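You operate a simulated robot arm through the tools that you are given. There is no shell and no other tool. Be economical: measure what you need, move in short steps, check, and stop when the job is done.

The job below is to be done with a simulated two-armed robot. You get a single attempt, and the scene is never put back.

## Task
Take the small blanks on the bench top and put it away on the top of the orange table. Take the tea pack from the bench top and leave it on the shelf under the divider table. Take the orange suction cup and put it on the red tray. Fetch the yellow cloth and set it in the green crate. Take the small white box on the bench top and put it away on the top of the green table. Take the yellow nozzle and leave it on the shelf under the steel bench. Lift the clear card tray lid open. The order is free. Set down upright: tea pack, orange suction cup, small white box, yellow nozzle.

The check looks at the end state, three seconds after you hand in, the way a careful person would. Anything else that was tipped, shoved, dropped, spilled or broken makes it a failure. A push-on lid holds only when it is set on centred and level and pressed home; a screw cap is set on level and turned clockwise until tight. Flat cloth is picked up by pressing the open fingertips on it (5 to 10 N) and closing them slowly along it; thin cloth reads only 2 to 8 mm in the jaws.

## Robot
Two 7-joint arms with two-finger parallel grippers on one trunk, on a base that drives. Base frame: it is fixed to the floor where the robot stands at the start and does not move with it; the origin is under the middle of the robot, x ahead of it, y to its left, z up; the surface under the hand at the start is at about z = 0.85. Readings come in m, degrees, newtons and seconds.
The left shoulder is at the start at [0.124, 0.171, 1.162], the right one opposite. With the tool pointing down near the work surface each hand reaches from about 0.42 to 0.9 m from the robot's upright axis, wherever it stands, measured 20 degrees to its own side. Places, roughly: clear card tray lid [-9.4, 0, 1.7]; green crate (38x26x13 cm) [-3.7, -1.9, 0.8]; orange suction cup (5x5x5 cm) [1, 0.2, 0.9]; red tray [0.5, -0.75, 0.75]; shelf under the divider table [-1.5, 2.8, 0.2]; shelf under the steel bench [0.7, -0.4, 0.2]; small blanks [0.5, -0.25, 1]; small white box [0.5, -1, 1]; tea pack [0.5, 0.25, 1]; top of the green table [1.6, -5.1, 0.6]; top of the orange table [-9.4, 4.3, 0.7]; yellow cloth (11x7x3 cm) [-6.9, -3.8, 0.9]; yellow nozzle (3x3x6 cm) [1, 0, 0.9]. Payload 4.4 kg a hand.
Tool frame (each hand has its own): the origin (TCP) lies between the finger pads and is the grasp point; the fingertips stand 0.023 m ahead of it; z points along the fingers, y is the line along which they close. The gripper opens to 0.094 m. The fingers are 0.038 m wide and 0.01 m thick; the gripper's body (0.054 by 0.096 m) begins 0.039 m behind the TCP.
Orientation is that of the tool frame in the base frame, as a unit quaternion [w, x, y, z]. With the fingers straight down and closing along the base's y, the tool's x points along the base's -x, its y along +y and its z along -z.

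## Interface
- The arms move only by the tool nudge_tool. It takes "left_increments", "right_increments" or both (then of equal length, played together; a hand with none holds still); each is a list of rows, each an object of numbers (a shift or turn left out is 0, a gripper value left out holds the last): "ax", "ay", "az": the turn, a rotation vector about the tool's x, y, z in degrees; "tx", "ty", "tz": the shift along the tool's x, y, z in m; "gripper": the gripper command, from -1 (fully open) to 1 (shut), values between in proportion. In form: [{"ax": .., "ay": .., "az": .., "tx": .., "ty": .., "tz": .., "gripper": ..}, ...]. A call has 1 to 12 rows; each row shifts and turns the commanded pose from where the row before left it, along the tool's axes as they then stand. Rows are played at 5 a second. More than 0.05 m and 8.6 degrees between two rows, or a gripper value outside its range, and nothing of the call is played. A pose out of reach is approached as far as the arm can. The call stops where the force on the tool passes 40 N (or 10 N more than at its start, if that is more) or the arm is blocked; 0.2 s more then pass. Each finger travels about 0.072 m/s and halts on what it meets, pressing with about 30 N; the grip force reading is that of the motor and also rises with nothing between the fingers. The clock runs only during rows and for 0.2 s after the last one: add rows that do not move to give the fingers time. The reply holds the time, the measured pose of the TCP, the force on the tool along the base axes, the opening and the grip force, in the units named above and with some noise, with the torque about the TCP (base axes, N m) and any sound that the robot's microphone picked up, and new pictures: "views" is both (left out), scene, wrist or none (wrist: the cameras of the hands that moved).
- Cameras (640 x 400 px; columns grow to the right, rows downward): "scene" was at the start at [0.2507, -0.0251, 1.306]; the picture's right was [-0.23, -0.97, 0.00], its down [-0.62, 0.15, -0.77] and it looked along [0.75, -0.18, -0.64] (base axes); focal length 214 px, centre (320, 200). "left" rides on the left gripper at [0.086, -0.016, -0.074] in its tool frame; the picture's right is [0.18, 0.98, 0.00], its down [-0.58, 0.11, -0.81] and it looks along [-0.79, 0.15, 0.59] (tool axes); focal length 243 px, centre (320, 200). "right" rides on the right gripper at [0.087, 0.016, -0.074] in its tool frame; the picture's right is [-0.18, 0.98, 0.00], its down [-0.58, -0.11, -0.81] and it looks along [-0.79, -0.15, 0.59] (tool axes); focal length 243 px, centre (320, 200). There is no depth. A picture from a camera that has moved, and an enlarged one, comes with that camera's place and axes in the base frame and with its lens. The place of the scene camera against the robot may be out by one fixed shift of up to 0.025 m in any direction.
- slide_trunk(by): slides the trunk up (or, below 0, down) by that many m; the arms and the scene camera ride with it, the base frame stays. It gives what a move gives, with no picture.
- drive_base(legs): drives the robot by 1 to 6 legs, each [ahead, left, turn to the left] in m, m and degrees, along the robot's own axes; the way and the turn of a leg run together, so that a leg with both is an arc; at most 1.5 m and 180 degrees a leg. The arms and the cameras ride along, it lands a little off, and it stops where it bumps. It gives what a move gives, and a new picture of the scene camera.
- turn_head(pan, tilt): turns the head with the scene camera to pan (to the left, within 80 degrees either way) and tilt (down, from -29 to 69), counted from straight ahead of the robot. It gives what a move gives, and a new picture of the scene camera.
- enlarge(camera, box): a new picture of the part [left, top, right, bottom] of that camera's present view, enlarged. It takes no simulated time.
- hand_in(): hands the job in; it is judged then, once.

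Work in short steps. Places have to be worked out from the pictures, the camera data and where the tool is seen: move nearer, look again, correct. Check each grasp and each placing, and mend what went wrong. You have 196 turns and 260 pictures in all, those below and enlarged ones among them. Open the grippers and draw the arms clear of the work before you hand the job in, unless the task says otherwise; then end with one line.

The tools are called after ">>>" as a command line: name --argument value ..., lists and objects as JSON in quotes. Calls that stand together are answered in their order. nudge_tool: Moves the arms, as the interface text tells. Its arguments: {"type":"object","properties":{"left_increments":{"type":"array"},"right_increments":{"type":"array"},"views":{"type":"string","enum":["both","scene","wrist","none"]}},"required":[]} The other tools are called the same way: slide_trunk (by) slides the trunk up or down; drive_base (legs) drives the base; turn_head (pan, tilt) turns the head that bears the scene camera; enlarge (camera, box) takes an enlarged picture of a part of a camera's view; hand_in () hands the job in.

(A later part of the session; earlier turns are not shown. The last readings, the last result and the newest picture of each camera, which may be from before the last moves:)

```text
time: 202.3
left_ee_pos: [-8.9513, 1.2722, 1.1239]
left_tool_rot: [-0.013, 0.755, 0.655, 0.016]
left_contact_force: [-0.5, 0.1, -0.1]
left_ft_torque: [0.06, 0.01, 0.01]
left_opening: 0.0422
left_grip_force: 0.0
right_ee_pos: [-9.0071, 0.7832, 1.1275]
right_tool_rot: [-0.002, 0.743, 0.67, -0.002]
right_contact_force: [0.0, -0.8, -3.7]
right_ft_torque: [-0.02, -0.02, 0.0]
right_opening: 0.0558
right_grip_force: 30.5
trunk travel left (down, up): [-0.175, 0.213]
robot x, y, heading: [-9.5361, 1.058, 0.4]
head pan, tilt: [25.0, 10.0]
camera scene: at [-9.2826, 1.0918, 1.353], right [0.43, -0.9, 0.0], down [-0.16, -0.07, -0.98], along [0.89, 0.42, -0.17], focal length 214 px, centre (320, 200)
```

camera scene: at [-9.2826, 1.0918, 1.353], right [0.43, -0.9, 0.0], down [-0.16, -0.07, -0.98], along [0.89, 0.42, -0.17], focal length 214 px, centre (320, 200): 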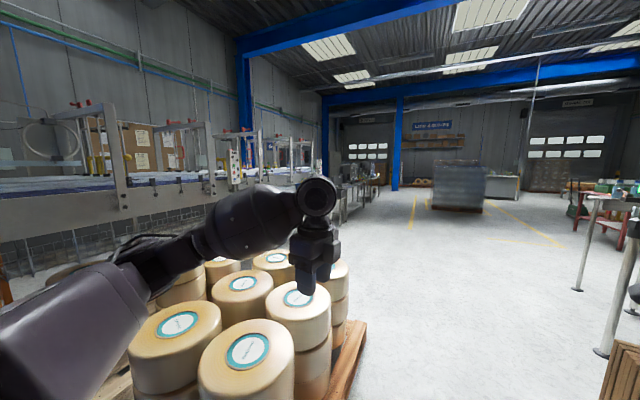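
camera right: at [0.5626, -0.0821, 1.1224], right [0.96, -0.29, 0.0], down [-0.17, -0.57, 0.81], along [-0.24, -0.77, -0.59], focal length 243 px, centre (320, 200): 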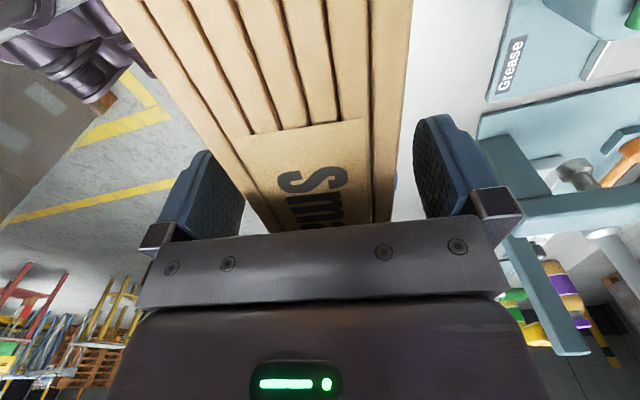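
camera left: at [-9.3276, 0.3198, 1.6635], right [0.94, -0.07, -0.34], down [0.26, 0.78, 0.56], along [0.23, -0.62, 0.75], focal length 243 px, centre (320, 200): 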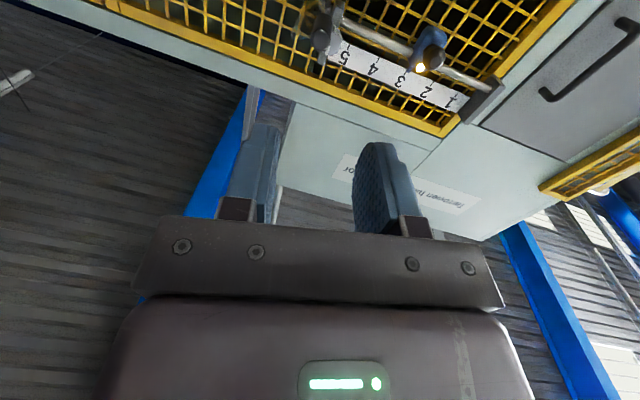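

I head back east along the aisle to look for a gap in the filling line.

>>> drive_base --legs '[[0, -0.2, 0], [1.5, 0, 0], [1.5, 0, 0], [1.5, 0.3, 0]]'

>>> turn_head --pan 70 --tilt 12

```text
refused: leg 4 is longer than a leg can be; nothing moved
```

```text
time: 203.5
left_ee_pos: [-8.9518, 1.2732, 1.123]
left_tool_rot: [-0.014, 0.755, 0.656, 0.017]
left_contact_force: [0.3, 0.8, 0.1]
left_ft_torque: [0.0, -0.02, 0.0]
left_opening: 0.042
left_grip_force: 0.0
right_ee_pos: [-9.0074, 0.7815, 1.1277]
right_tool_rot: [-0.001, 0.743, 0.669, -0.001]
right_contact_force: [0.8, -0.4, -4.1]
right_ft_torque: [0.01, -0.02, 0.02]
right_opening: 0.0558
right_grip_force: 30.3
trunk travel left (down, up): [-0.175, 0.213]
robot x, y, heading: [-9.5364, 1.0573, 0.3]
head pan, tilt: [70.0, 12.0]
camera scene: at [-9.3352, 1.1399, 1.3498], right [0.94, -0.34, 0.0], down [-0.07, -0.2, -0.98], along [0.33, 0.92, -0.21], focal length 214 px, centre (320, 200)
```

scene: 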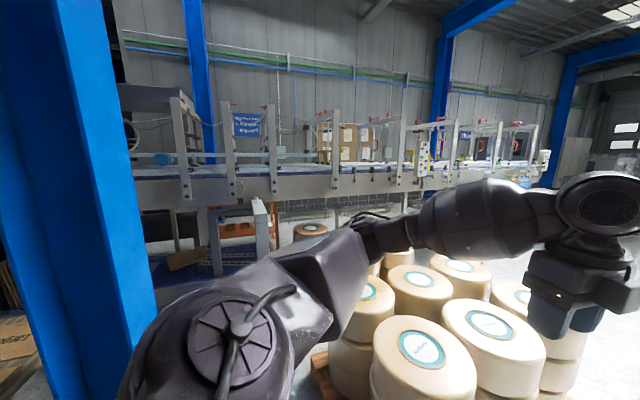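

>>> drive_base --legs '[[0, -0.2, 0], [1.5, 0, 0], [1.5, 0, 0], [1.4, 0.4, 0]]'

>>> turn_head --pan 45 --tilt 12

```text
time: 226.9
left_ee_pos: [-4.5066, 1.4403, 1.1216]
left_tool_rot: [-0.013, 0.761, 0.649, 0.017]
left_contact_force: [0.0, 0.5, 1.3]
left_ft_torque: [0.0, -0.01, 0.0]
left_opening: 0.0422
left_grip_force: 0.0
right_ee_pos: [-4.5695, 0.9512, 1.1273]
right_tool_rot: [-0.001, 0.749, 0.662, 0.0]
right_contact_force: [-0.2, -0.1, -2.8]
right_ft_torque: [0.0, -0.02, -0.02]
right_opening: 0.0559
right_grip_force: 30.6
trunk travel left (down, up): [-0.175, 0.213]
robot x, y, heading: [-5.09, 1.2353, -0.8]
head pan, tilt: [70.0, 12.0]
camera scene: at [-4.8913, 1.3153, 1.3498], right [0.94, -0.35, 0.0], down [-0.07, -0.19, -0.98], along [0.35, 0.91, -0.21], focal length 214 px, centre (320, 200)
```

scene: 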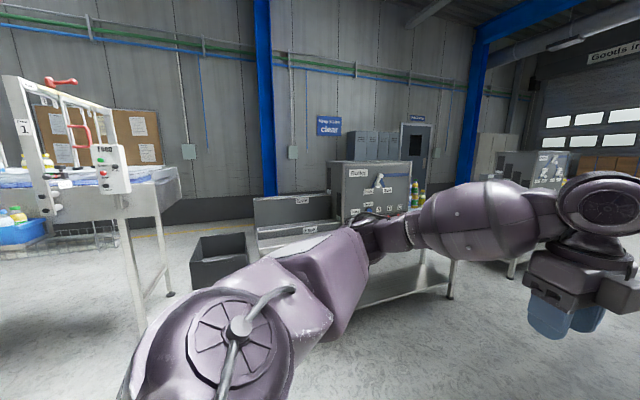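

```text
time: 227.8
left_ee_pos: [-4.506, 1.4401, 1.1226]
left_tool_rot: [-0.014, 0.761, 0.649, 0.017]
left_contact_force: [0.1, 0.1, -0.3]
left_ft_torque: [0.0, 0.0, 0.01]
left_opening: 0.0422
left_grip_force: 0.0
right_ee_pos: [-4.5697, 0.9516, 1.1266]
right_tool_rot: [0.0, 0.749, 0.662, 0.0]
right_contact_force: [-0.4, -0.7, -3.1]
right_ft_torque: [-0.01, 0.01, -0.01]
right_opening: 0.0557
right_grip_force: 29.6
trunk travel left (down, up): [-0.175, 0.213]
robot x, y, heading: [-5.0913, 1.2357, -0.7]
head pan, tilt: [45.0, 12.0]
camera scene: at [-4.8577, 1.2932, 1.3498], right [0.7, -0.72, 0.0], down [-0.15, -0.15, -0.98], along [0.7, 0.68, -0.21], focal length 214 px, centre (320, 200)
```

scene: 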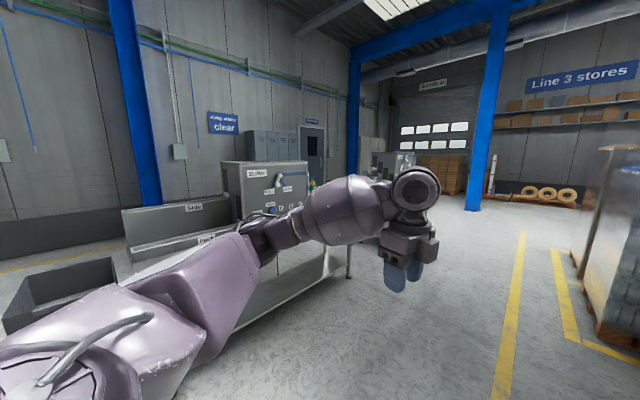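

There is a gap between the line end (x≈−5.6) and the Buffer table (x≈−3.95), with a bin on the floor. I turn to face +y in front of the gap to measure it.

>>> drive_base --legs '[[0.5, 0, 0], [0, 0, 90.5]]'

>>> turn_head --pan 0 --tilt 20

```text
time: 234.6
left_ee_pos: [-4.8099, 1.8117, 1.1219]
left_tool_rot: [-0.022, 0.068, 0.997, 0.001]
left_contact_force: [0.5, -0.6, -0.4]
left_ft_torque: [0.01, 0.01, -0.01]
left_opening: 0.0424
left_grip_force: 0.1
right_ee_pos: [-4.3188, 1.7588, 1.1265]
right_tool_rot: [0.0, 0.049, 0.999, -0.001]
right_contact_force: [-0.2, 1.0, -4.3]
right_ft_torque: [0.02, -0.01, -0.01]
right_opening: 0.0559
right_grip_force: 29.6
trunk travel left (down, up): [-0.175, 0.213]
robot x, y, heading: [-4.5893, 1.2276, 90.9]
head pan, tilt: [45.0, 12.0]
camera scene: at [-4.6433, 1.4429, 1.3498], right [0.7, 0.72, 0.0], down [0.15, -0.15, -0.98], along [-0.7, 0.68, -0.21], focal length 214 px, centre (320, 200)
```

scene: 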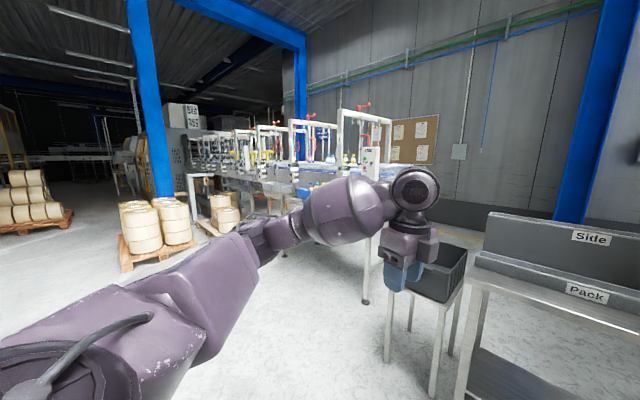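

```text
time: 235.7
left_ee_pos: [-4.8086, 1.8115, 1.1223]
left_tool_rot: [-0.022, 0.069, 0.997, 0.002]
left_contact_force: [-0.4, 0.3, -0.2]
left_ft_torque: [0.04, 0.01, -0.01]
left_opening: 0.0423
left_grip_force: 0.1
right_ee_pos: [-4.3183, 1.7605, 1.1277]
right_tool_rot: [0.0, 0.05, 0.999, -0.001]
right_contact_force: [-0.3, -0.8, -4.6]
right_ft_torque: [0.03, 0.0, -0.01]
right_opening: 0.0557
right_grip_force: 30.0
trunk travel left (down, up): [-0.175, 0.213]
robot x, y, heading: [-4.5864, 1.2323, 90.7]
head pan, tilt: [0.0, 20.0]
camera scene: at [-4.5776, 1.4709, 1.3367], right [1.0, 0.01, 0.0], down [0.0, -0.34, -0.94], along [-0.01, 0.94, -0.34], focal length 214 px, centre (320, 200)
```

scene: 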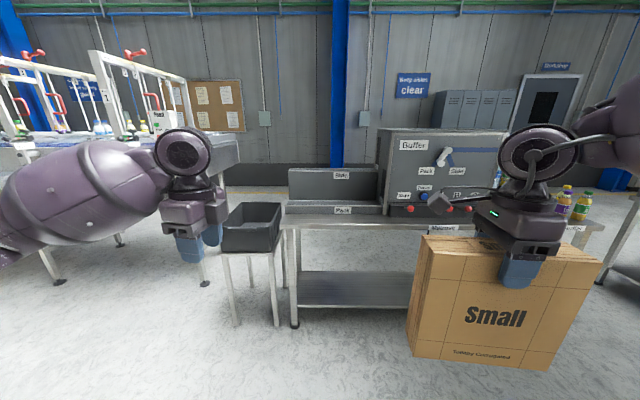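

No passage here (stand with bin). The way north is around the divider table's east end, where the aisle behind is wide. I drive east along y≈1.75.

>>> drive_base --legs '[[0.5, 0, 0], [0, 0, -90.7], [1.5, 0, 0], [1.5, 0, 0], [1.45, 0, 0]]'

>>> turn_head --pan 75 --tilt 15

```text
time: 263.4
left_ee_pos: [0.4424, 1.9941, 1.1223]
left_tool_rot: [-0.014, 0.752, 0.659, 0.016]
left_contact_force: [0.0, 0.3, -0.1]
left_ft_torque: [-0.04, -0.03, 0.01]
left_opening: 0.0422
left_grip_force: 0.1
right_ee_pos: [0.3929, 1.5034, 1.1278]
right_tool_rot: [-0.001, 0.74, 0.673, 0.0]
right_contact_force: [0.4, 0.6, -4.3]
right_ft_torque: [-0.01, 0.03, 0.02]
right_opening: 0.0557
right_grip_force: 30.3
trunk travel left (down, up): [-0.175, 0.213]
robot x, y, heading: [-0.1402, 1.7683, 1.0]
head pan, tilt: [0.0, 20.0]
camera scene: at [0.1235, 1.7709, 1.3367], right [0.02, -1.0, 0.0], down [-0.34, -0.01, -0.94], along [0.94, 0.02, -0.34], focal length 214 px, centre (320, 200)
```

scene: 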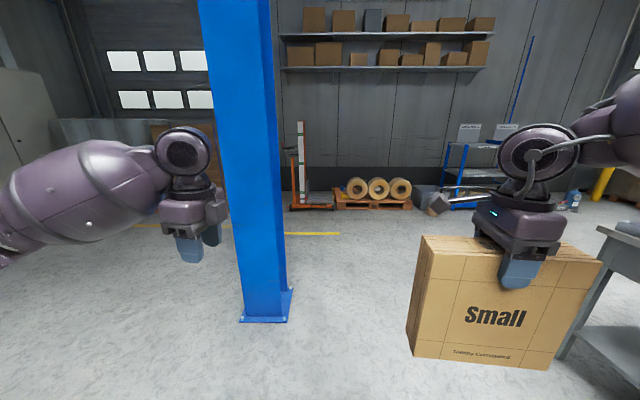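

```text
time: 264.8
left_ee_pos: [0.4429, 1.9952, 1.122]
left_tool_rot: [-0.015, 0.751, 0.66, 0.016]
left_contact_force: [0.2, -0.1, 0.1]
left_ft_torque: [0.01, 0.0, -0.03]
left_opening: 0.0424
left_grip_force: 0.0
right_ee_pos: [0.3932, 1.504, 1.1266]
right_tool_rot: [-0.001, 0.739, 0.673, -0.002]
right_contact_force: [-0.1, -0.2, -4.4]
right_ft_torque: [0.0, 0.0, 0.0]
right_opening: 0.0559
right_grip_force: 29.9
trunk travel left (down, up): [-0.175, 0.213]
robot x, y, heading: [-0.1349, 1.7748, 0.8]
head pan, tilt: [75.0, 15.0]
camera scene: at [0.0531, 1.86, 1.3449], right [0.97, -0.24, 0.0], down [-0.06, -0.25, -0.97], along [0.24, 0.94, -0.26], focal length 214 px, centre (320, 200)
```

scene: 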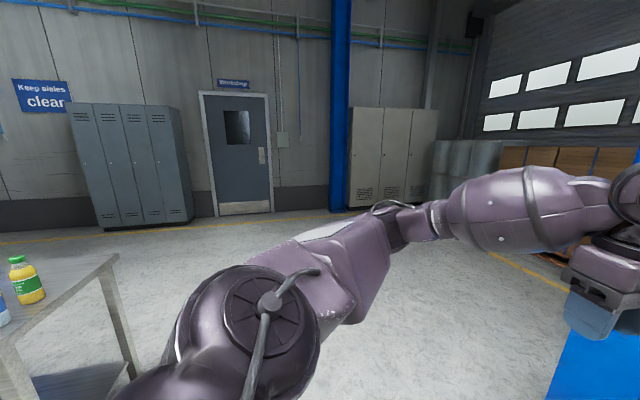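

I strafe north past the table end, turn to face west, and look along the northern aisle.

>>> drive_base --legs '[[0, 1.35, 0], [0, 1.25, 0], [0, 0, 179]]'

>>> turn_head --pan 0 --tilt 12

```text
time: 295.1
left_ee_pos: [-0.7722, 4.1805, 1.1219]
left_tool_rot: [-0.016, -0.649, 0.76, -0.015]
left_contact_force: [0.1, -0.1, 0.2]
left_ft_torque: [-0.02, 0.02, 0.02]
left_opening: 0.0421
left_grip_force: 0.1
right_ee_pos: [-0.7094, 4.6693, 1.1275]
right_tool_rot: [0.001, -0.663, 0.748, -0.002]
right_contact_force: [-0.5, -0.2, -5.1]
right_ft_torque: [-0.01, 0.02, 0.02]
right_opening: 0.0559
right_grip_force: 30.3
trunk travel left (down, up): [-0.175, 0.213]
robot x, y, heading: [-0.1851, 4.3875, 179.4]
head pan, tilt: [75.0, 15.0]
camera scene: at [-0.3496, 4.2928, 1.3449], right [-0.96, 0.27, 0.0], down [0.07, 0.25, -0.97], along [-0.26, -0.93, -0.26], focal length 214 px, centre (320, 200)
```

scene: 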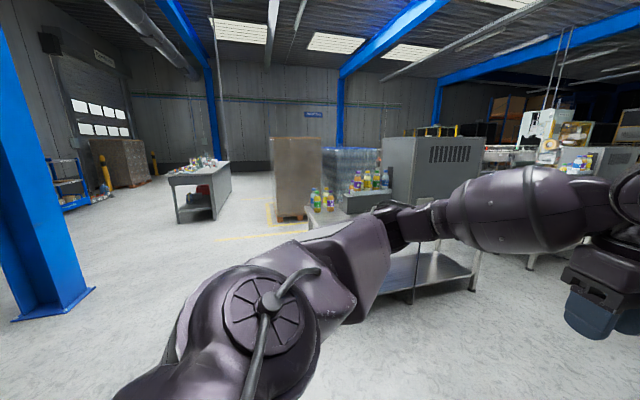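

```text
time: 296.6
left_ee_pos: [-0.7704, 4.1804, 1.1226]
left_tool_rot: [-0.016, -0.649, 0.761, -0.015]
left_contact_force: [-0.2, 1.3, 0.0]
left_ft_torque: [0.01, -0.03, -0.02]
left_opening: 0.0422
left_grip_force: 0.1
right_ee_pos: [-0.7092, 4.67, 1.1279]
right_tool_rot: [0.001, -0.663, 0.749, -0.001]
right_contact_force: [-0.9, 0.0, -4.2]
right_ft_torque: [-0.02, 0.02, -0.03]
right_opening: 0.056
right_grip_force: 29.8
trunk travel left (down, up): [-0.175, 0.213]
robot x, y, heading: [-0.1875, 4.3871, 179.2]
head pan, tilt: [0.0, 12.0]
camera scene: at [-0.4177, 4.3838, 1.3498], right [0.01, 1.0, 0.0], down [0.21, 0.0, -0.98], along [-0.98, 0.01, -0.21], focal length 214 px, centre (320, 200)
```

scene: 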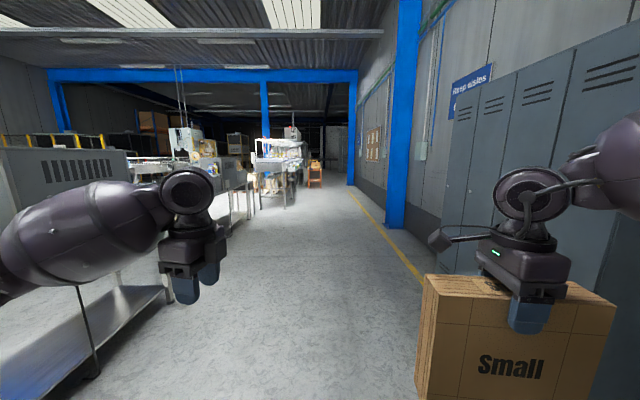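

The aisle is clear and the orange table is visible ahead. I drive west.

>>> drive_base --legs '[[1.5, 0, 0.8], [1.5, 0, 0], [1.5, 0, 0], [1.5, 0, 0], [1.5, 0, 0]]'

>>> turn_head --pan 0 --tilt 30

```text
time: 331.7
left_ee_pos: [-8.1891, 4.4961, 1.122]
left_tool_rot: [-0.016, -0.631, 0.776, -0.014]
left_contact_force: [-0.4, 1.0, 0.5]
left_ft_torque: [0.0, -0.01, -0.02]
left_opening: 0.0421
left_grip_force: 0.0
right_ee_pos: [-8.1029, 4.9824, 1.1276]
right_tool_rot: [0.001, -0.644, 0.765, -0.001]
right_contact_force: [0.1, -0.4, -3.6]
right_ft_torque: [-0.02, 0.0, -0.03]
right_opening: 0.0561
right_grip_force: 30.2
trunk travel left (down, up): [-0.175, 0.213]
robot x, y, heading: [-7.5933, 4.675, 176.7]
head pan, tilt: [0.0, 12.0]
camera scene: at [-7.8251, 4.683, 1.3498], right [0.06, 1.0, 0.0], down [0.21, -0.01, -0.98], along [-0.98, 0.06, -0.21], focal length 214 px, centre (320, 200)
```

scene: 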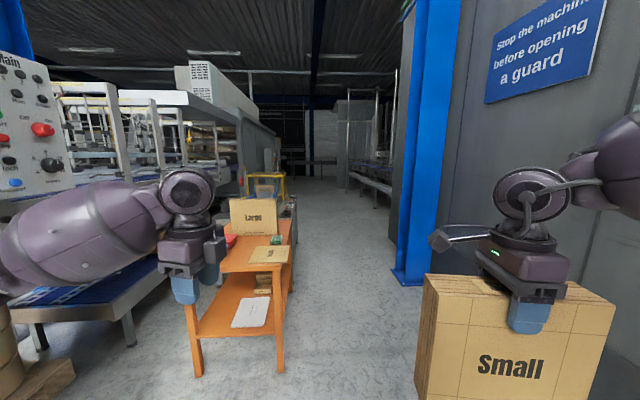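

```text
time: 332.5
left_ee_pos: [-8.1894, 4.4944, 1.1228]
left_tool_rot: [-0.017, -0.63, 0.776, -0.014]
left_contact_force: [0.3, 0.7, -0.5]
left_ft_torque: [-0.02, -0.01, -0.01]
left_opening: 0.0424
left_grip_force: 0.1
right_ee_pos: [-8.1028, 4.9824, 1.1274]
right_tool_rot: [0.001, -0.645, 0.764, -0.002]
right_contact_force: [-0.4, 0.6, -3.2]
right_ft_torque: [-0.03, 0.02, 0.06]
right_opening: 0.056
right_grip_force: 29.9
trunk travel left (down, up): [-0.175, 0.213]
robot x, y, heading: [-7.5928, 4.6753, 176.6]
head pan, tilt: [0.0, 30.0]
camera scene: at [-7.8221, 4.6828, 1.3207], right [0.06, 1.0, 0.0], down [0.5, -0.03, -0.87], along [-0.86, 0.05, -0.5], focal length 214 px, centre (320, 200)
```

scene: 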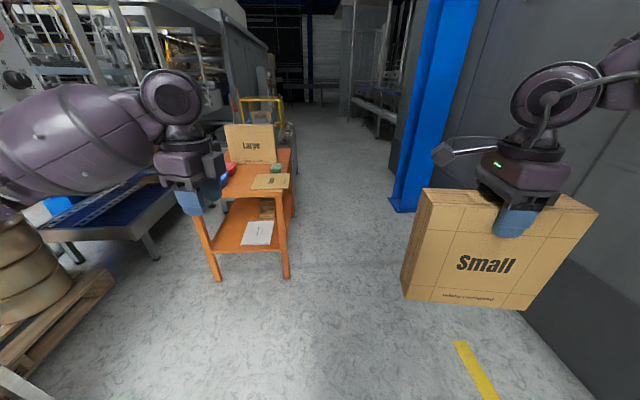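

I zoom in on the orange table top to find free space.

>>> enlarge --camera "scene" --box '[190, 100, 330, 290]'

```text
2.11 times, centred on (260, 195) of scene
camera zoom: at [-7.8221, 4.6828, 1.3207], right [0.06, 1.0, 0.0], down [0.5, -0.03, -0.87], along [-0.86, 0.05, -0.5], focal length 452 px, centre (446, 210)
```

zoom: 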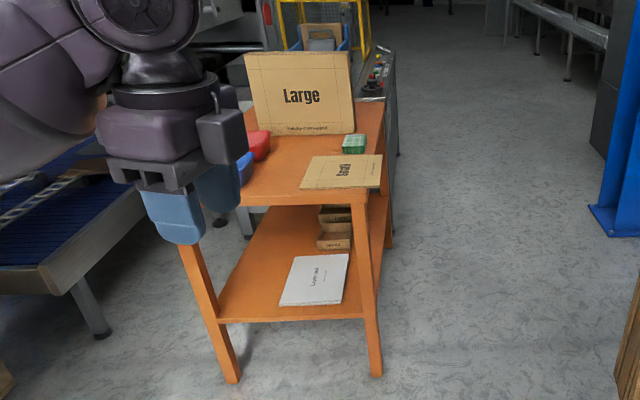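

I retract and raise the left hand for a clear view of the table top.

>>> nudge_tool --left_increments '[{"tz": -0.05}, {"tz": -0.05}, {"tz": -0.05}, {"tz": -0.05}, {"ty": -0.05}, {"ty": -0.05}, {"tx": 0.05}, {}]' --views "scene"

>>> drive_base --legs '[[0.55, 0.15, 3.4]]'

>>> turn_head --pan 0 --tilt 42

```text
time: 334.3
left_ee_pos: [-8.1004, 4.4365, 1.3227]
left_tool_rot: [-0.017, -0.63, 0.776, -0.016]
left_contact_force: [-0.4, 0.2, -0.3]
left_ft_torque: [-0.04, -0.02, 0.01]
left_opening: 0.0422
left_grip_force: 0.1
right_ee_pos: [-8.104, 4.9844, 1.1272]
right_tool_rot: [0.001, -0.645, 0.764, -0.002]
right_contact_force: [0.0, 0.9, -4.1]
right_ft_torque: [0.02, 0.03, -0.01]
right_opening: 0.0557
right_grip_force: 30.0
trunk travel left (down, up): [-0.175, 0.213]
robot x, y, heading: [-7.5957, 4.6746, 176.5]
head pan, tilt: [0.0, 30.0]
camera scene: at [-7.8225, 4.6844, 1.3205], right [0.06, 1.0, 0.0], down [0.5, -0.03, -0.87], along [-0.86, 0.05, -0.5], focal length 214 px, centre (320, 200)
```

scene: 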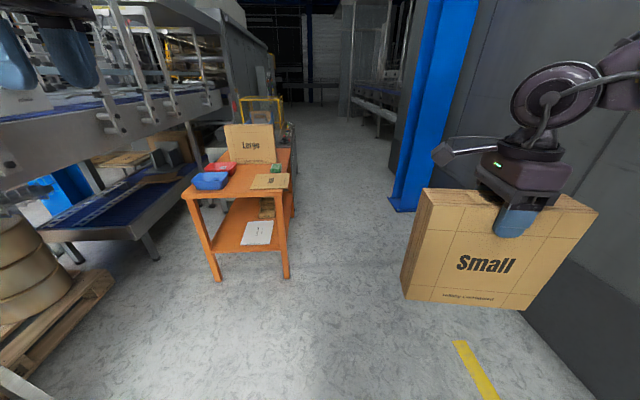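

```text
time: 337.6
left_ee_pos: [-8.6401, 4.2702, 1.3233]
left_tool_rot: [-0.017, -0.653, 0.757, -0.014]
left_contact_force: [-0.1, -0.2, 0.3]
left_ft_torque: [0.0, -0.01, 0.0]
left_opening: 0.0424
left_grip_force: 0.0
right_ee_pos: [-8.6764, 4.8154, 1.1279]
right_tool_rot: [0.002, -0.667, 0.745, -0.001]
right_contact_force: [-0.1, 0.6, -4.4]
right_ft_torque: [0.01, -0.04, 0.02]
right_opening: 0.0558
right_grip_force: 30.2
trunk travel left (down, up): [-0.175, 0.213]
robot x, y, heading: [-8.1495, 4.5424, 180.0]
head pan, tilt: [0.0, 30.0]
camera scene: at [-8.3788, 4.5336, 1.3207], right [0.0, 1.0, 0.0], down [0.5, 0.0, -0.87], along [-0.87, 0.0, -0.5], focal length 214 px, centre (320, 200)
```

scene: 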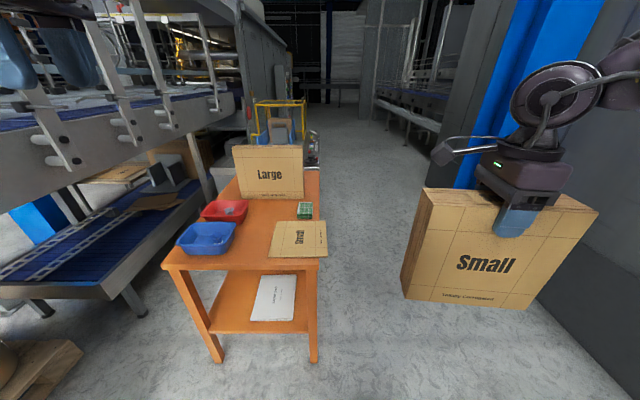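

```text
time: 338.3
left_ee_pos: [-8.6402, 4.271, 1.3232]
left_tool_rot: [-0.017, -0.653, 0.757, -0.015]
left_contact_force: [-0.3, 0.6, -1.1]
left_ft_torque: [-0.02, 0.02, 0.0]
left_opening: 0.0422
left_grip_force: 0.0
right_ee_pos: [-8.6753, 4.8176, 1.1276]
right_tool_rot: [0.001, -0.667, 0.745, -0.001]
right_contact_force: [-0.6, 0.2, -3.6]
right_ft_torque: [0.01, 0.01, 0.02]
right_opening: 0.0557
right_grip_force: 30.1
trunk travel left (down, up): [-0.175, 0.213]
robot x, y, heading: [-8.1497, 4.5413, 180.1]
head pan, tilt: [0.0, 42.0]
camera scene: at [-8.3718, 4.5338, 1.3024], right [0.0, 1.0, 0.0], down [0.67, 0.0, -0.74], along [-0.74, 0.0, -0.67], focal length 214 px, centre (320, 200)
```

scene: 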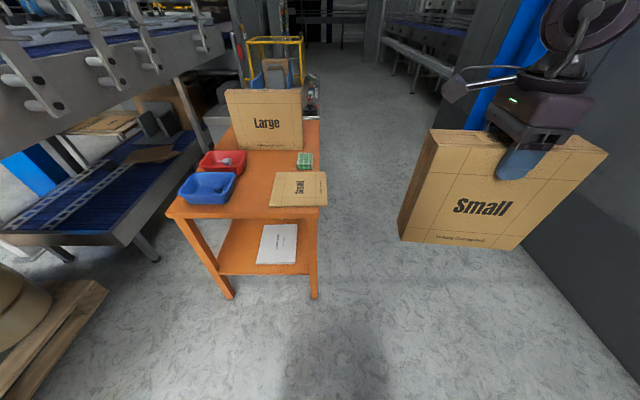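

Table layout: free strip between the blue/red bins (right edge y≈4.21) and the flat "Small" sheet (left edge y≈4.33), x −8.93..−9.4. I'll stand the bundle there with its long side along x, centred at about [−9.09,4.265]. I drive closer and turn 30° left.

>>> drive_base --legs '[[0.3, 0.02, 0], [0, 0, 30]]'

>>> nudge_tool --right_increments '[{"az": -8.2}, {"az": -8.2}, {"az": -8.2}, {"az": -8.2}, {"az": -8.2}, {"az": -8.2}, {"az": -8.2}, {"az": -8.2}, {}]' --views "scene"

```text
time: 341.8
left_ee_pos: [-8.7404, 4.0423, 1.3223]
left_tool_rot: [0.012, 0.826, -0.563, 0.019]
left_contact_force: [-0.3, -0.3, 0.1]
left_ft_torque: [0.0, 0.03, 0.01]
left_opening: 0.0424
left_grip_force: 0.0
right_ee_pos: [-9.0442, 4.4966, 1.1269]
right_tool_rot: [-0.002, 0.837, -0.547, 0.0]
right_contact_force: [0.1, 0.5, -4.2]
right_ft_torque: [0.0, 0.01, -0.01]
right_opening: 0.0558
right_grip_force: 30.0
trunk travel left (down, up): [-0.175, 0.213]
robot x, y, heading: [-8.4512, 4.5162, -149.8]
head pan, tilt: [0.0, 42.0]
camera scene: at [-8.6394, 4.3951, 1.3024], right [-0.5, 0.87, 0.0], down [0.58, 0.33, -0.74], along [-0.64, -0.37, -0.67], focal length 214 px, centre (320, 200)
```

scene: 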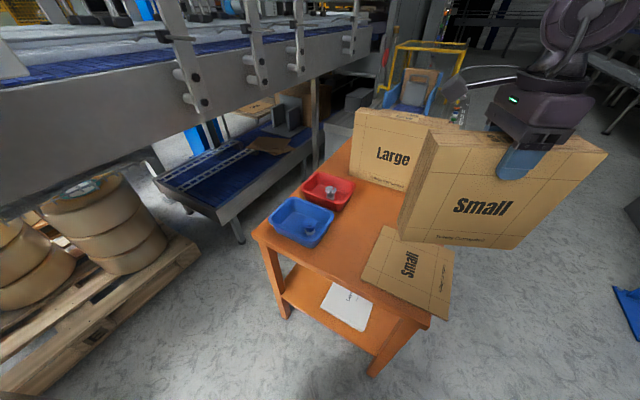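

```text
time: 343.8
left_ee_pos: [-8.7414, 4.0426, 1.3227]
left_tool_rot: [0.011, 0.826, -0.563, 0.019]
left_contact_force: [-0.6, 0.1, -0.6]
left_ft_torque: [0.0, -0.01, 0.02]
left_opening: 0.0424
left_grip_force: 0.0
right_ee_pos: [-9.0426, 4.4969, 1.1274]
right_tool_rot: [-0.001, 1.0, -0.006, 0.002]
right_contact_force: [-0.7, 0.5, -3.6]
right_ft_torque: [-0.02, -0.01, -0.02]
right_opening: 0.0557
right_grip_force: 30.4
trunk travel left (down, up): [-0.175, 0.213]
robot x, y, heading: [-8.4501, 4.5203, -149.9]
head pan, tilt: [0.0, 42.0]
camera scene: at [-8.6396, 4.3955, 1.3024], right [-0.5, 0.87, 0.0], down [0.58, 0.33, -0.74], along [-0.64, -0.37, -0.67], focal length 214 px, centre (320, 200)
```

scene: 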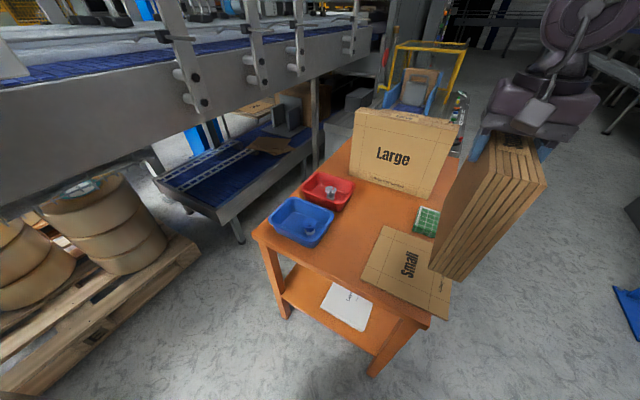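

The bundle is now aligned along x. I move it over the strip ([−9.07, 4.267]) and partly lower.

>>> nudge_tool --right_increments '[{"ty": 0.046, "tx": -0.014}, {"ty": 0.046, "tx": -0.013}, {"ty": 0.046}, {"ty": 0.046}, {"ty": 0.046}, {"tz": 0.04}, {"tz": 0.04}, {"tz": 0.04}, {"tz": 0.03}, {}]' --views "both"

```text
time: 346.0
left_ee_pos: [-8.7397, 4.0412, 1.3231]
left_tool_rot: [0.013, 0.826, -0.563, 0.019]
left_contact_force: [0.3, 0.4, -0.7]
left_ft_torque: [0.0, -0.01, 0.02]
left_opening: 0.0421
left_grip_force: 0.1
right_ee_pos: [-9.0666, 4.397, 1.054]
right_tool_rot: [-0.001, 1.0, -0.007, 0.001]
right_contact_force: [0.4, 0.1, -3.9]
right_ft_torque: [-0.02, -0.01, -0.01]
right_opening: 0.0559
right_grip_force: 29.8
right hand out of reach, approached as far as the arm can: row 3, 4, 5, 7, 8, 9
trunk travel left (down, up): [-0.175, 0.213]
robot x, y, heading: [-8.4486, 4.5171, -150.1]
head pan, tilt: [0.0, 42.0]
camera scene: at [-8.6397, 4.3952, 1.3024], right [-0.5, 0.87, 0.0], down [0.58, 0.33, -0.74], along [-0.64, -0.37, -0.67], focal length 214 px, centre (320, 200)
camera right: at [-8.9828, 4.3806, 1.1292], right [-0.2, -0.98, 0.0], down [-0.58, 0.11, 0.8], along [-0.79, 0.16, -0.59], focal length 243 px, centre (320, 200)
```

scene: 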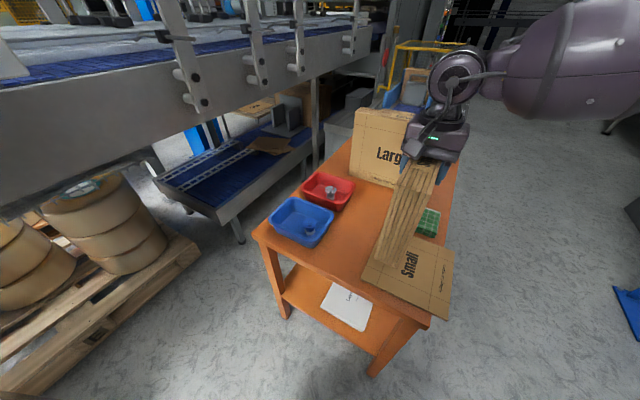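
right: 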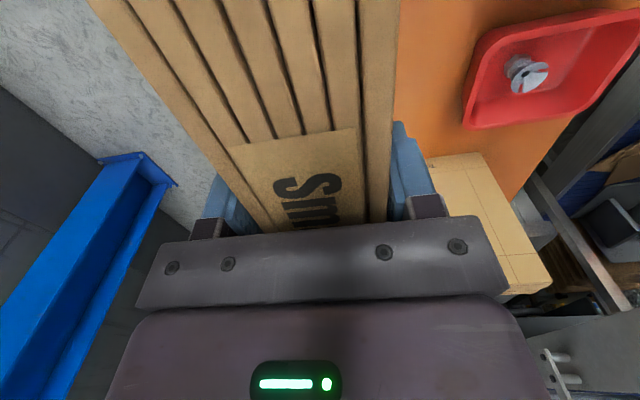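

The arm can't reach further sideways; I shift the base instead by 13 cm in −y.

>>> drive_base --legs '[[0.065, 0.113, 0]]'

```text
time: 347.7
left_ee_pos: [-8.7403, 3.9116, 1.323]
left_tool_rot: [0.012, 0.827, -0.561, 0.018]
left_contact_force: [0.4, 0.2, 0.7]
left_ft_torque: [0.03, -0.04, 0.01]
left_opening: 0.042
left_grip_force: 0.0
right_ee_pos: [-9.0666, 4.2679, 1.0535]
right_tool_rot: [-0.001, 1.0, -0.007, 0.002]
right_contact_force: [-0.1, -1.7, -3.8]
right_ft_torque: [0.03, -0.01, 0.01]
right_opening: 0.0559
right_grip_force: 30.1
trunk travel left (down, up): [-0.175, 0.213]
robot x, y, heading: [-8.4474, 4.3881, -150.1]
head pan, tilt: [0.0, 42.0]
camera scene: at [-8.6393, 4.2653, 1.3024], right [-0.5, 0.87, 0.0], down [0.58, 0.33, -0.74], along [-0.64, -0.37, -0.67], focal length 214 px, centre (320, 200)
```

scene: 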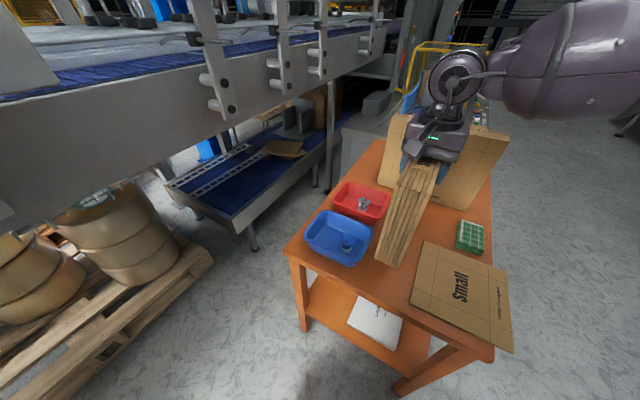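

Position looks right. I lower with the trunk 12 cm, keeping the arm pose.

>>> slide_trunk --by -0.12

>>> slide_trunk --by -0.015

```text
time: 349.2
left_ee_pos: [-8.7149, 3.9326, 1.2198]
left_tool_rot: [0.03, 0.828, -0.559, 0.011]
left_contact_force: [0.4, 0.2, -0.8]
left_ft_torque: [0.0, 0.03, -0.03]
left_opening: 0.0423
left_grip_force: 0.1
right_ee_pos: [-9.0516, 4.2792, 0.9519]
right_tool_rot: [0.01, 1.0, -0.002, -0.011]
right_contact_force: [-0.4, -0.7, -4.1]
right_ft_torque: [0.01, 0.0, 0.01]
right_opening: 0.0558
right_grip_force: 30.1
trunk travel left (down, up): [-0.055, 0.333]
robot x, y, heading: [-8.4498, 4.3901, -149.5]
head pan, tilt: [0.0, 42.0]
```

```text
time: 349.8
left_ee_pos: [-8.7136, 3.9339, 1.2064]
left_tool_rot: [0.025, 0.829, -0.558, 0.007]
left_contact_force: [-0.2, 0.7, 0.5]
left_ft_torque: [0.01, 0.01, -0.02]
left_opening: 0.0424
left_grip_force: 0.0
right_ee_pos: [-9.0448, 4.2832, 0.9479]
right_tool_rot: [0.017, 1.0, 0.0, -0.017]
right_contact_force: [-0.1, -0.4, -3.7]
right_ft_torque: [-0.02, 0.01, -0.02]
right_opening: 0.0559
right_grip_force: 29.6
trunk travel left (down, up): [-0.04, 0.348]
robot x, y, heading: [-8.4453, 4.3901, -149.4]
head pan, tilt: [0.0, 42.0]
```

The hand drifted a little; I check the picture.

>>> nudge_tool --right_increments '[{}]' --views "both"

```text
time: 350.4
left_ee_pos: [-8.7124, 3.9336, 1.2043]
left_tool_rot: [0.028, 0.831, -0.556, 0.008]
left_contact_force: [-0.3, 0.4, 0.5]
left_ft_torque: [-0.01, -0.02, 0.01]
left_opening: 0.0423
left_grip_force: 0.1
right_ee_pos: [-9.0481, 4.2774, 0.9382]
right_tool_rot: [0.014, 1.0, 0.005, -0.011]
right_contact_force: [0.2, -1.0, -2.6]
right_ft_torque: [-0.04, -0.06, -0.04]
right_opening: 0.0556
right_grip_force: 30.3
trunk travel left (down, up): [-0.04, 0.348]
robot x, y, heading: [-8.4455, 4.3913, -148.7]
head pan, tilt: [0.0, 42.0]
stopped in row 1 (right hand): the arm was blocked; the commanded pose is now the measured one
camera scene: at [-8.726, 4.223, 1.1497], right [-0.52, 0.85, -0.01], down [0.56, 0.33, -0.76], along [-0.64, -0.4, -0.65], focal length 214 px, centre (320, 200)
camera right: at [-8.961, 4.2642, 1.0128], right [-0.17, -0.98, 0.03], down [-0.56, 0.13, 0.82], along [-0.81, 0.12, -0.58], focal length 243 px, centre (320, 200)
```

scene: 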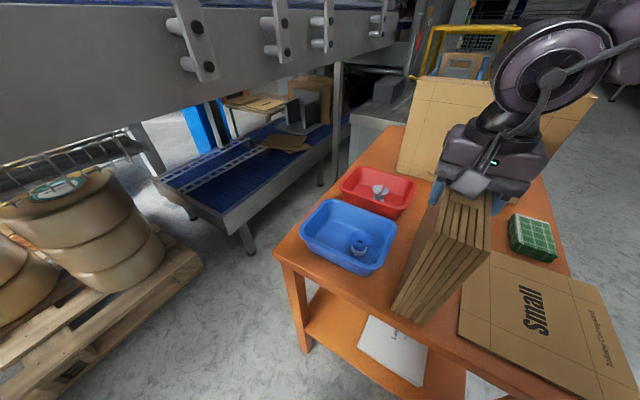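
right: 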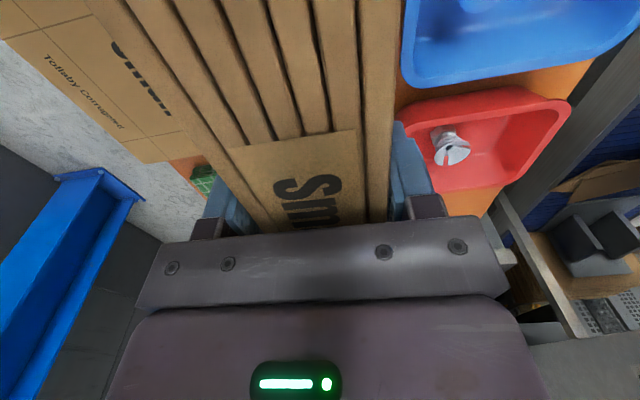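

The body seems to be pressing on something (both hands pushed back, slight tilt). I raise the trunk back to relieve it.

>>> slide_trunk --by 0.135

>>> turn_head --pan 0 --tilt 60

```text
time: 352.0
left_ee_pos: [-8.7454, 3.9021, 1.3114]
left_tool_rot: [-0.002, 0.83, -0.557, 0.016]
left_contact_force: [-1.3, -1.0, -1.3]
left_ft_torque: [0.1, -0.01, 0.03]
left_opening: 0.0426
left_grip_force: 0.0
right_ee_pos: [-9.0667, 4.2599, 1.0509]
right_tool_rot: [-0.002, 1.0, 0.001, 0.003]
right_contact_force: [-0.6, -1.0, -4.1]
right_ft_torque: [0.03, -0.03, 0.02]
right_opening: 0.056
right_grip_force: 29.9
trunk travel left (down, up): [-0.175, 0.213]
robot x, y, heading: [-8.4523, 4.3869, -149.2]
head pan, tilt: [0.0, 42.0]
```

```text
time: 352.9
left_ee_pos: [-8.7435, 3.9031, 1.3127]
left_tool_rot: [-0.001, 0.83, -0.558, 0.016]
left_contact_force: [0.7, 0.3, 0.2]
left_ft_torque: [0.01, 0.01, 0.03]
left_opening: 0.0424
left_grip_force: 0.1
right_ee_pos: [-9.0646, 4.2598, 1.0544]
right_tool_rot: [-0.001, 1.0, 0.001, 0.002]
right_contact_force: [0.1, 0.2, -3.5]
right_ft_torque: [-0.02, 0.02, -0.01]
right_opening: 0.0562
right_grip_force: 29.7
trunk travel left (down, up): [-0.175, 0.213]
robot x, y, heading: [-8.4468, 4.3895, -149.4]
head pan, tilt: [0.0, 60.0]
camera scene: at [-8.6228, 4.272, 1.2786], right [-0.51, 0.86, 0.0], down [0.74, 0.44, -0.5], along [-0.43, -0.26, -0.87], focal length 214 px, centre (320, 200)
```

scene: 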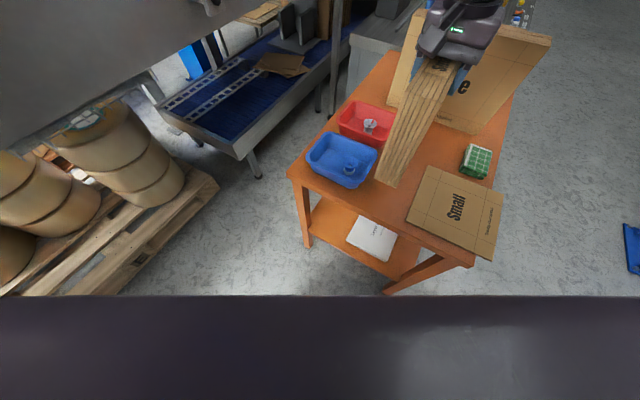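

Nothing has moved. I try lowering with the arm alone instead.

>>> nudge_tool --right_increments '[{"tz": 0.03, "tx": -0.01}, {"tz": 0.03, "tx": -0.01}, {"tz": 0.03}, {"tz": 0.02}, {}]' --views "scene"

```text
time: 354.1
left_ee_pos: [-8.7432, 3.9026, 1.3129]
left_tool_rot: [-0.001, 0.83, -0.558, 0.016]
left_contact_force: [0.2, 0.2, 0.6]
left_ft_torque: [-0.02, 0.04, -0.03]
left_opening: 0.0423
left_grip_force: 0.1
right_ee_pos: [-9.0809, 4.2878, 0.9557]
right_tool_rot: [0.0, 1.0, 0.001, 0.002]
right_contact_force: [0.3, 0.5, -4.5]
right_ft_torque: [-0.02, 0.01, -0.02]
right_opening: 0.0561
right_grip_force: 29.6
right hand out of reach, approached as far as the arm can: row 2, 3, 4
trunk travel left (down, up): [-0.175, 0.213]
robot x, y, heading: [-8.4478, 4.392, -149.2]
head pan, tilt: [0.0, 60.0]
camera scene: at [-8.6226, 4.2721, 1.2787], right [-0.51, 0.86, 0.0], down [0.74, 0.44, -0.5], along [-0.43, -0.26, -0.87], focal length 214 px, centre (320, 200)
```

scene: 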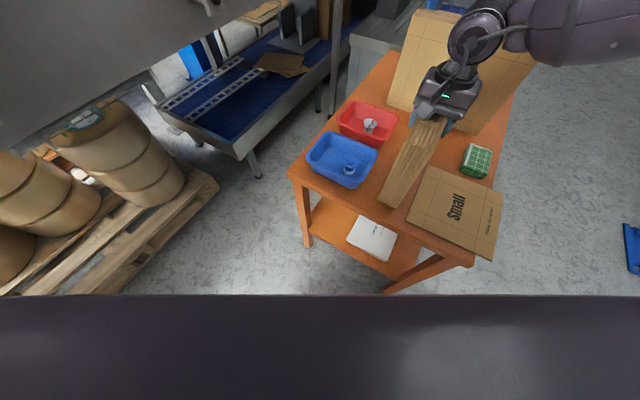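

Near the limit. I raise slightly, strafe the base 6 cm left to give the arm room, then lower again.

>>> nudge_tool --right_increments '[{"tz": -0.04}]' --views "none"

>>> drive_base --legs '[[0, 0.07, 0]]'

>>> nudge_tool --right_increments '[{"tx": -0.025, "ty": -0.03}, {"tz": 0.03}, {"tz": 0.03}, {}]' --views "scene"

```text
time: 354.4
left_ee_pos: [-8.7417, 3.9038, 1.3149]
left_tool_rot: [-0.001, 0.831, -0.557, 0.015]
left_contact_force: [-0.2, -0.7, -0.8]
left_ft_torque: [-0.01, 0.02, 0.0]
left_opening: 0.0425
left_grip_force: 0.0
right_ee_pos: [-9.0787, 4.2887, 0.9992]
right_tool_rot: [-0.002, 1.0, 0.001, 0.0]
right_contact_force: [-0.4, 0.0, -3.7]
right_ft_torque: [0.02, 0.0, -0.05]
right_opening: 0.056
right_grip_force: 30.1
trunk travel left (down, up): [-0.175, 0.213]
robot x, y, heading: [-8.4484, 4.3884, -149.3]
head pan, tilt: [0.0, 60.0]
```

```text
time: 355.6
left_ee_pos: [-8.7243, 3.901, 1.3212]
left_tool_rot: [0.011, 0.82, -0.572, 0.023]
left_contact_force: [-0.4, 0.2, -0.1]
left_ft_torque: [-0.01, 0.0, 0.0]
left_opening: 0.0421
left_grip_force: 0.1
right_ee_pos: [-9.0576, 4.2772, 1.0005]
right_tool_rot: [0.006, 1.0, -0.002, 0.0]
right_contact_force: [0.4, 0.3, -3.9]
right_ft_torque: [-0.01, 0.01, 0.0]
right_opening: 0.056
right_grip_force: 30.4
trunk travel left (down, up): [-0.175, 0.213]
robot x, y, heading: [-8.4245, 4.3615, -149.6]
head pan, tilt: [0.0, 60.0]
stopped in leg 1: the robot was blocked; the commanded pose is now the measured one
camera scene: at [-8.5996, 4.2607, 1.2813], right [-0.51, 0.86, -0.01], down [0.75, 0.43, -0.51], along [-0.43, -0.27, -0.86], focal length 214 px, centre (320, 200)
```

scene: 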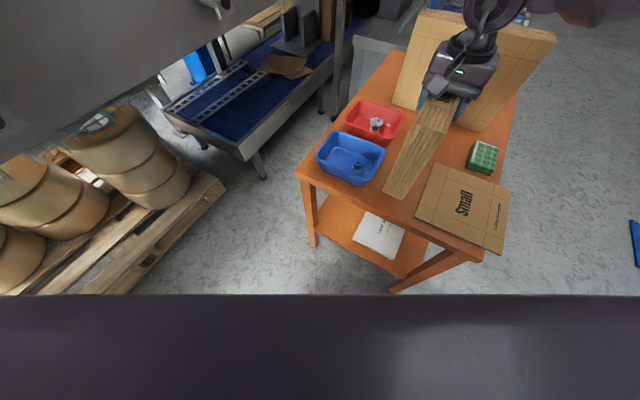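

```text
time: 356.6
left_ee_pos: [-8.7255, 3.9003, 1.3204]
left_tool_rot: [0.011, 0.823, -0.568, 0.024]
left_contact_force: [-0.3, -0.8, 0.3]
left_ft_torque: [0.02, 0.01, 0.01]
left_opening: 0.0422
left_grip_force: 0.1
right_ee_pos: [-9.0833, 4.3048, 0.9382]
right_tool_rot: [0.007, 1.0, -0.002, 0.001]
right_contact_force: [-0.8, -0.3, -3.9]
right_ft_torque: [-0.02, -0.01, 0.0]
right_opening: 0.0558
right_grip_force: 29.8
trunk travel left (down, up): [-0.175, 0.213]
robot x, y, heading: [-8.428, 4.3579, -149.7]
head pan, tilt: [0.0, 60.0]
camera scene: at [-8.6007, 4.2612, 1.2808], right [-0.51, 0.86, -0.02], down [0.75, 0.43, -0.51], along [-0.43, -0.27, -0.86], focal length 214 px, centre (320, 200)
```

scene: 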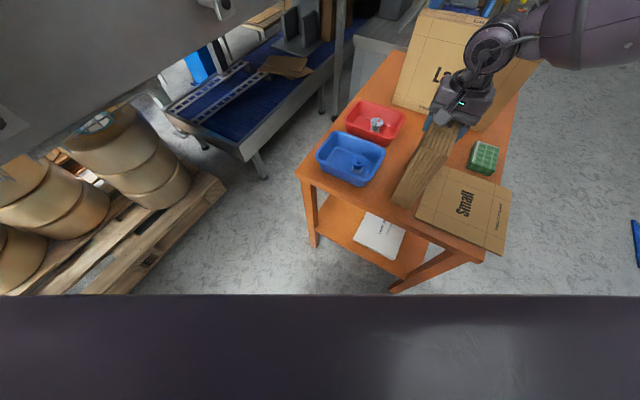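

The left elbow must be touching the line on the left. I pull the left hand inward to free it and re-centre the bundle slightly.

>>> nudge_tool --left_increments '[{"tx": -0.04, "ty": -0.015}, {"tx": -0.04, "ty": -0.015}, {"tx": -0.02}, {}]' --right_increments '[{"ty": 0.012}, {"ty": 0.012}, {}, {}]' --views "none"

>>> nudge_tool --right_increments '[{"tz": 0.008}, {"tz": 0.008}, {"tz": 0.008}, {}]' --views "wrist"

```text
time: 357.8
left_ee_pos: [-8.6848, 3.9602, 1.3201]
left_tool_rot: [0.015, 0.847, -0.531, 0.005]
left_contact_force: [0.1, 0.4, 0.1]
left_ft_torque: [-0.03, -0.01, 0.0]
left_opening: 0.0422
left_grip_force: 0.1
right_ee_pos: [-9.0628, 4.2393, 0.9464]
right_tool_rot: [-0.001, 1.0, 0.025, -0.005]
right_contact_force: [0.2, -1.1, -3.3]
right_ft_torque: [0.02, 0.0, -0.01]
right_opening: 0.0561
right_grip_force: 30.3
right hand out of reach, approached as far as the arm can: row 2
trunk travel left (down, up): [-0.175, 0.213]
robot x, y, heading: [-8.4252, 4.3562, -146.4]
head pan, tilt: [0.0, 60.0]
stopped in row 4 (left hand): the arm was blocked; the commanded pose is now the measured one
```

```text
time: 358.8
left_ee_pos: [-8.6862, 3.9599, 1.3198]
left_tool_rot: [0.012, 0.847, -0.531, 0.007]
left_contact_force: [-0.7, -0.3, 0.5]
left_ft_torque: [0.04, -0.01, 0.0]
left_opening: 0.042
left_grip_force: 0.1
right_ee_pos: [-9.0616, 4.2505, 0.9353]
right_tool_rot: [0.005, 1.0, 0.023, -0.009]
right_contact_force: [-9.8, -4.2, 25.2]
right_ft_torque: [-0.08, -0.64, -0.19]
right_opening: 0.0558
right_grip_force: 30.0
right hand out of reach, approached as far as the arm can: row 1, 2, 3
trunk travel left (down, up): [-0.175, 0.213]
robot x, y, heading: [-8.4288, 4.3572, -146.7]
head pan, tilt: [0.0, 60.0]
camera right: at [-8.9746, 4.2394, 1.01], right [-0.14, -0.99, 0.01], down [-0.57, 0.09, 0.82], along [-0.81, 0.11, -0.58], focal length 243 px, centre (320, 200)
```

right: 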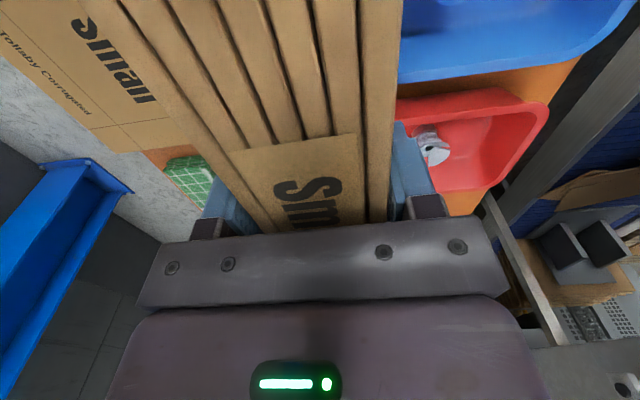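

Contact at bottom z≈0.74. I check whether it rests on the table or on the blue bin's rim.

>>> turn_head --pan -5 --tilt 50

>>> enlarge --camera "scene" --box '[260, 60, 540, 290]'

```text
time: 359.5
left_ee_pos: [-8.6841, 3.9598, 1.319]
left_tool_rot: [0.012, 0.848, -0.53, 0.007]
left_contact_force: [0.3, -0.1, 1.0]
left_ft_torque: [0.04, -0.02, 0.0]
left_opening: 0.0422
left_grip_force: 0.0
right_ee_pos: [-9.0615, 4.2497, 0.9344]
right_tool_rot: [0.003, 1.0, 0.024, -0.009]
right_contact_force: [-12.1, -7.5, 29.4]
right_ft_torque: [-0.6, 0.0, -0.35]
right_opening: 0.0561
right_grip_force: 30.0
trunk travel left (down, up): [-0.175, 0.213]
robot x, y, heading: [-8.4262, 4.358, -146.3]
head pan, tilt: [-5.0, 50.0]
camera scene: at [-8.5871, 4.2344, 1.2951], right [-0.48, 0.88, 0.0], down [0.66, 0.36, -0.65], along [-0.58, -0.31, -0.76], focal length 214 px, centre (320, 200)
```

scene: 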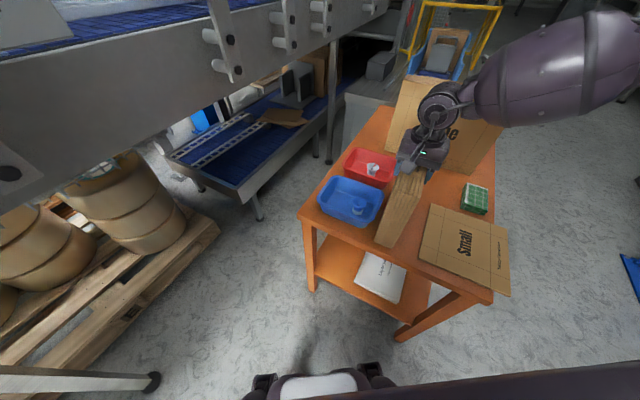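

```text
1.74 times, centred on (400, 175) of scene
camera zoom: at [-8.5871, 4.2344, 1.2951], right [-0.48, 0.88, 0.0], down [0.66, 0.36, -0.65], along [-0.58, -0.31, -0.76], focal length 373 px, centre (181, 244)
```

zoom: 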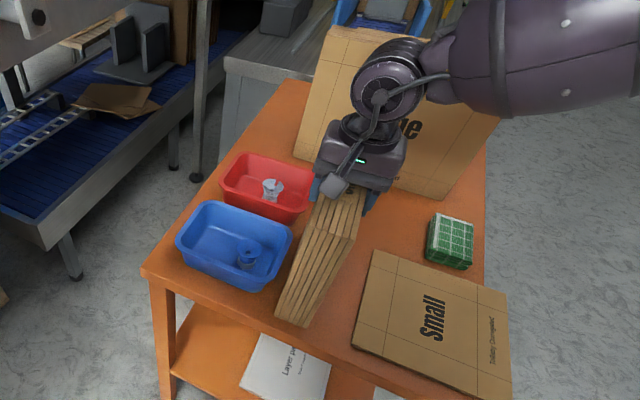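

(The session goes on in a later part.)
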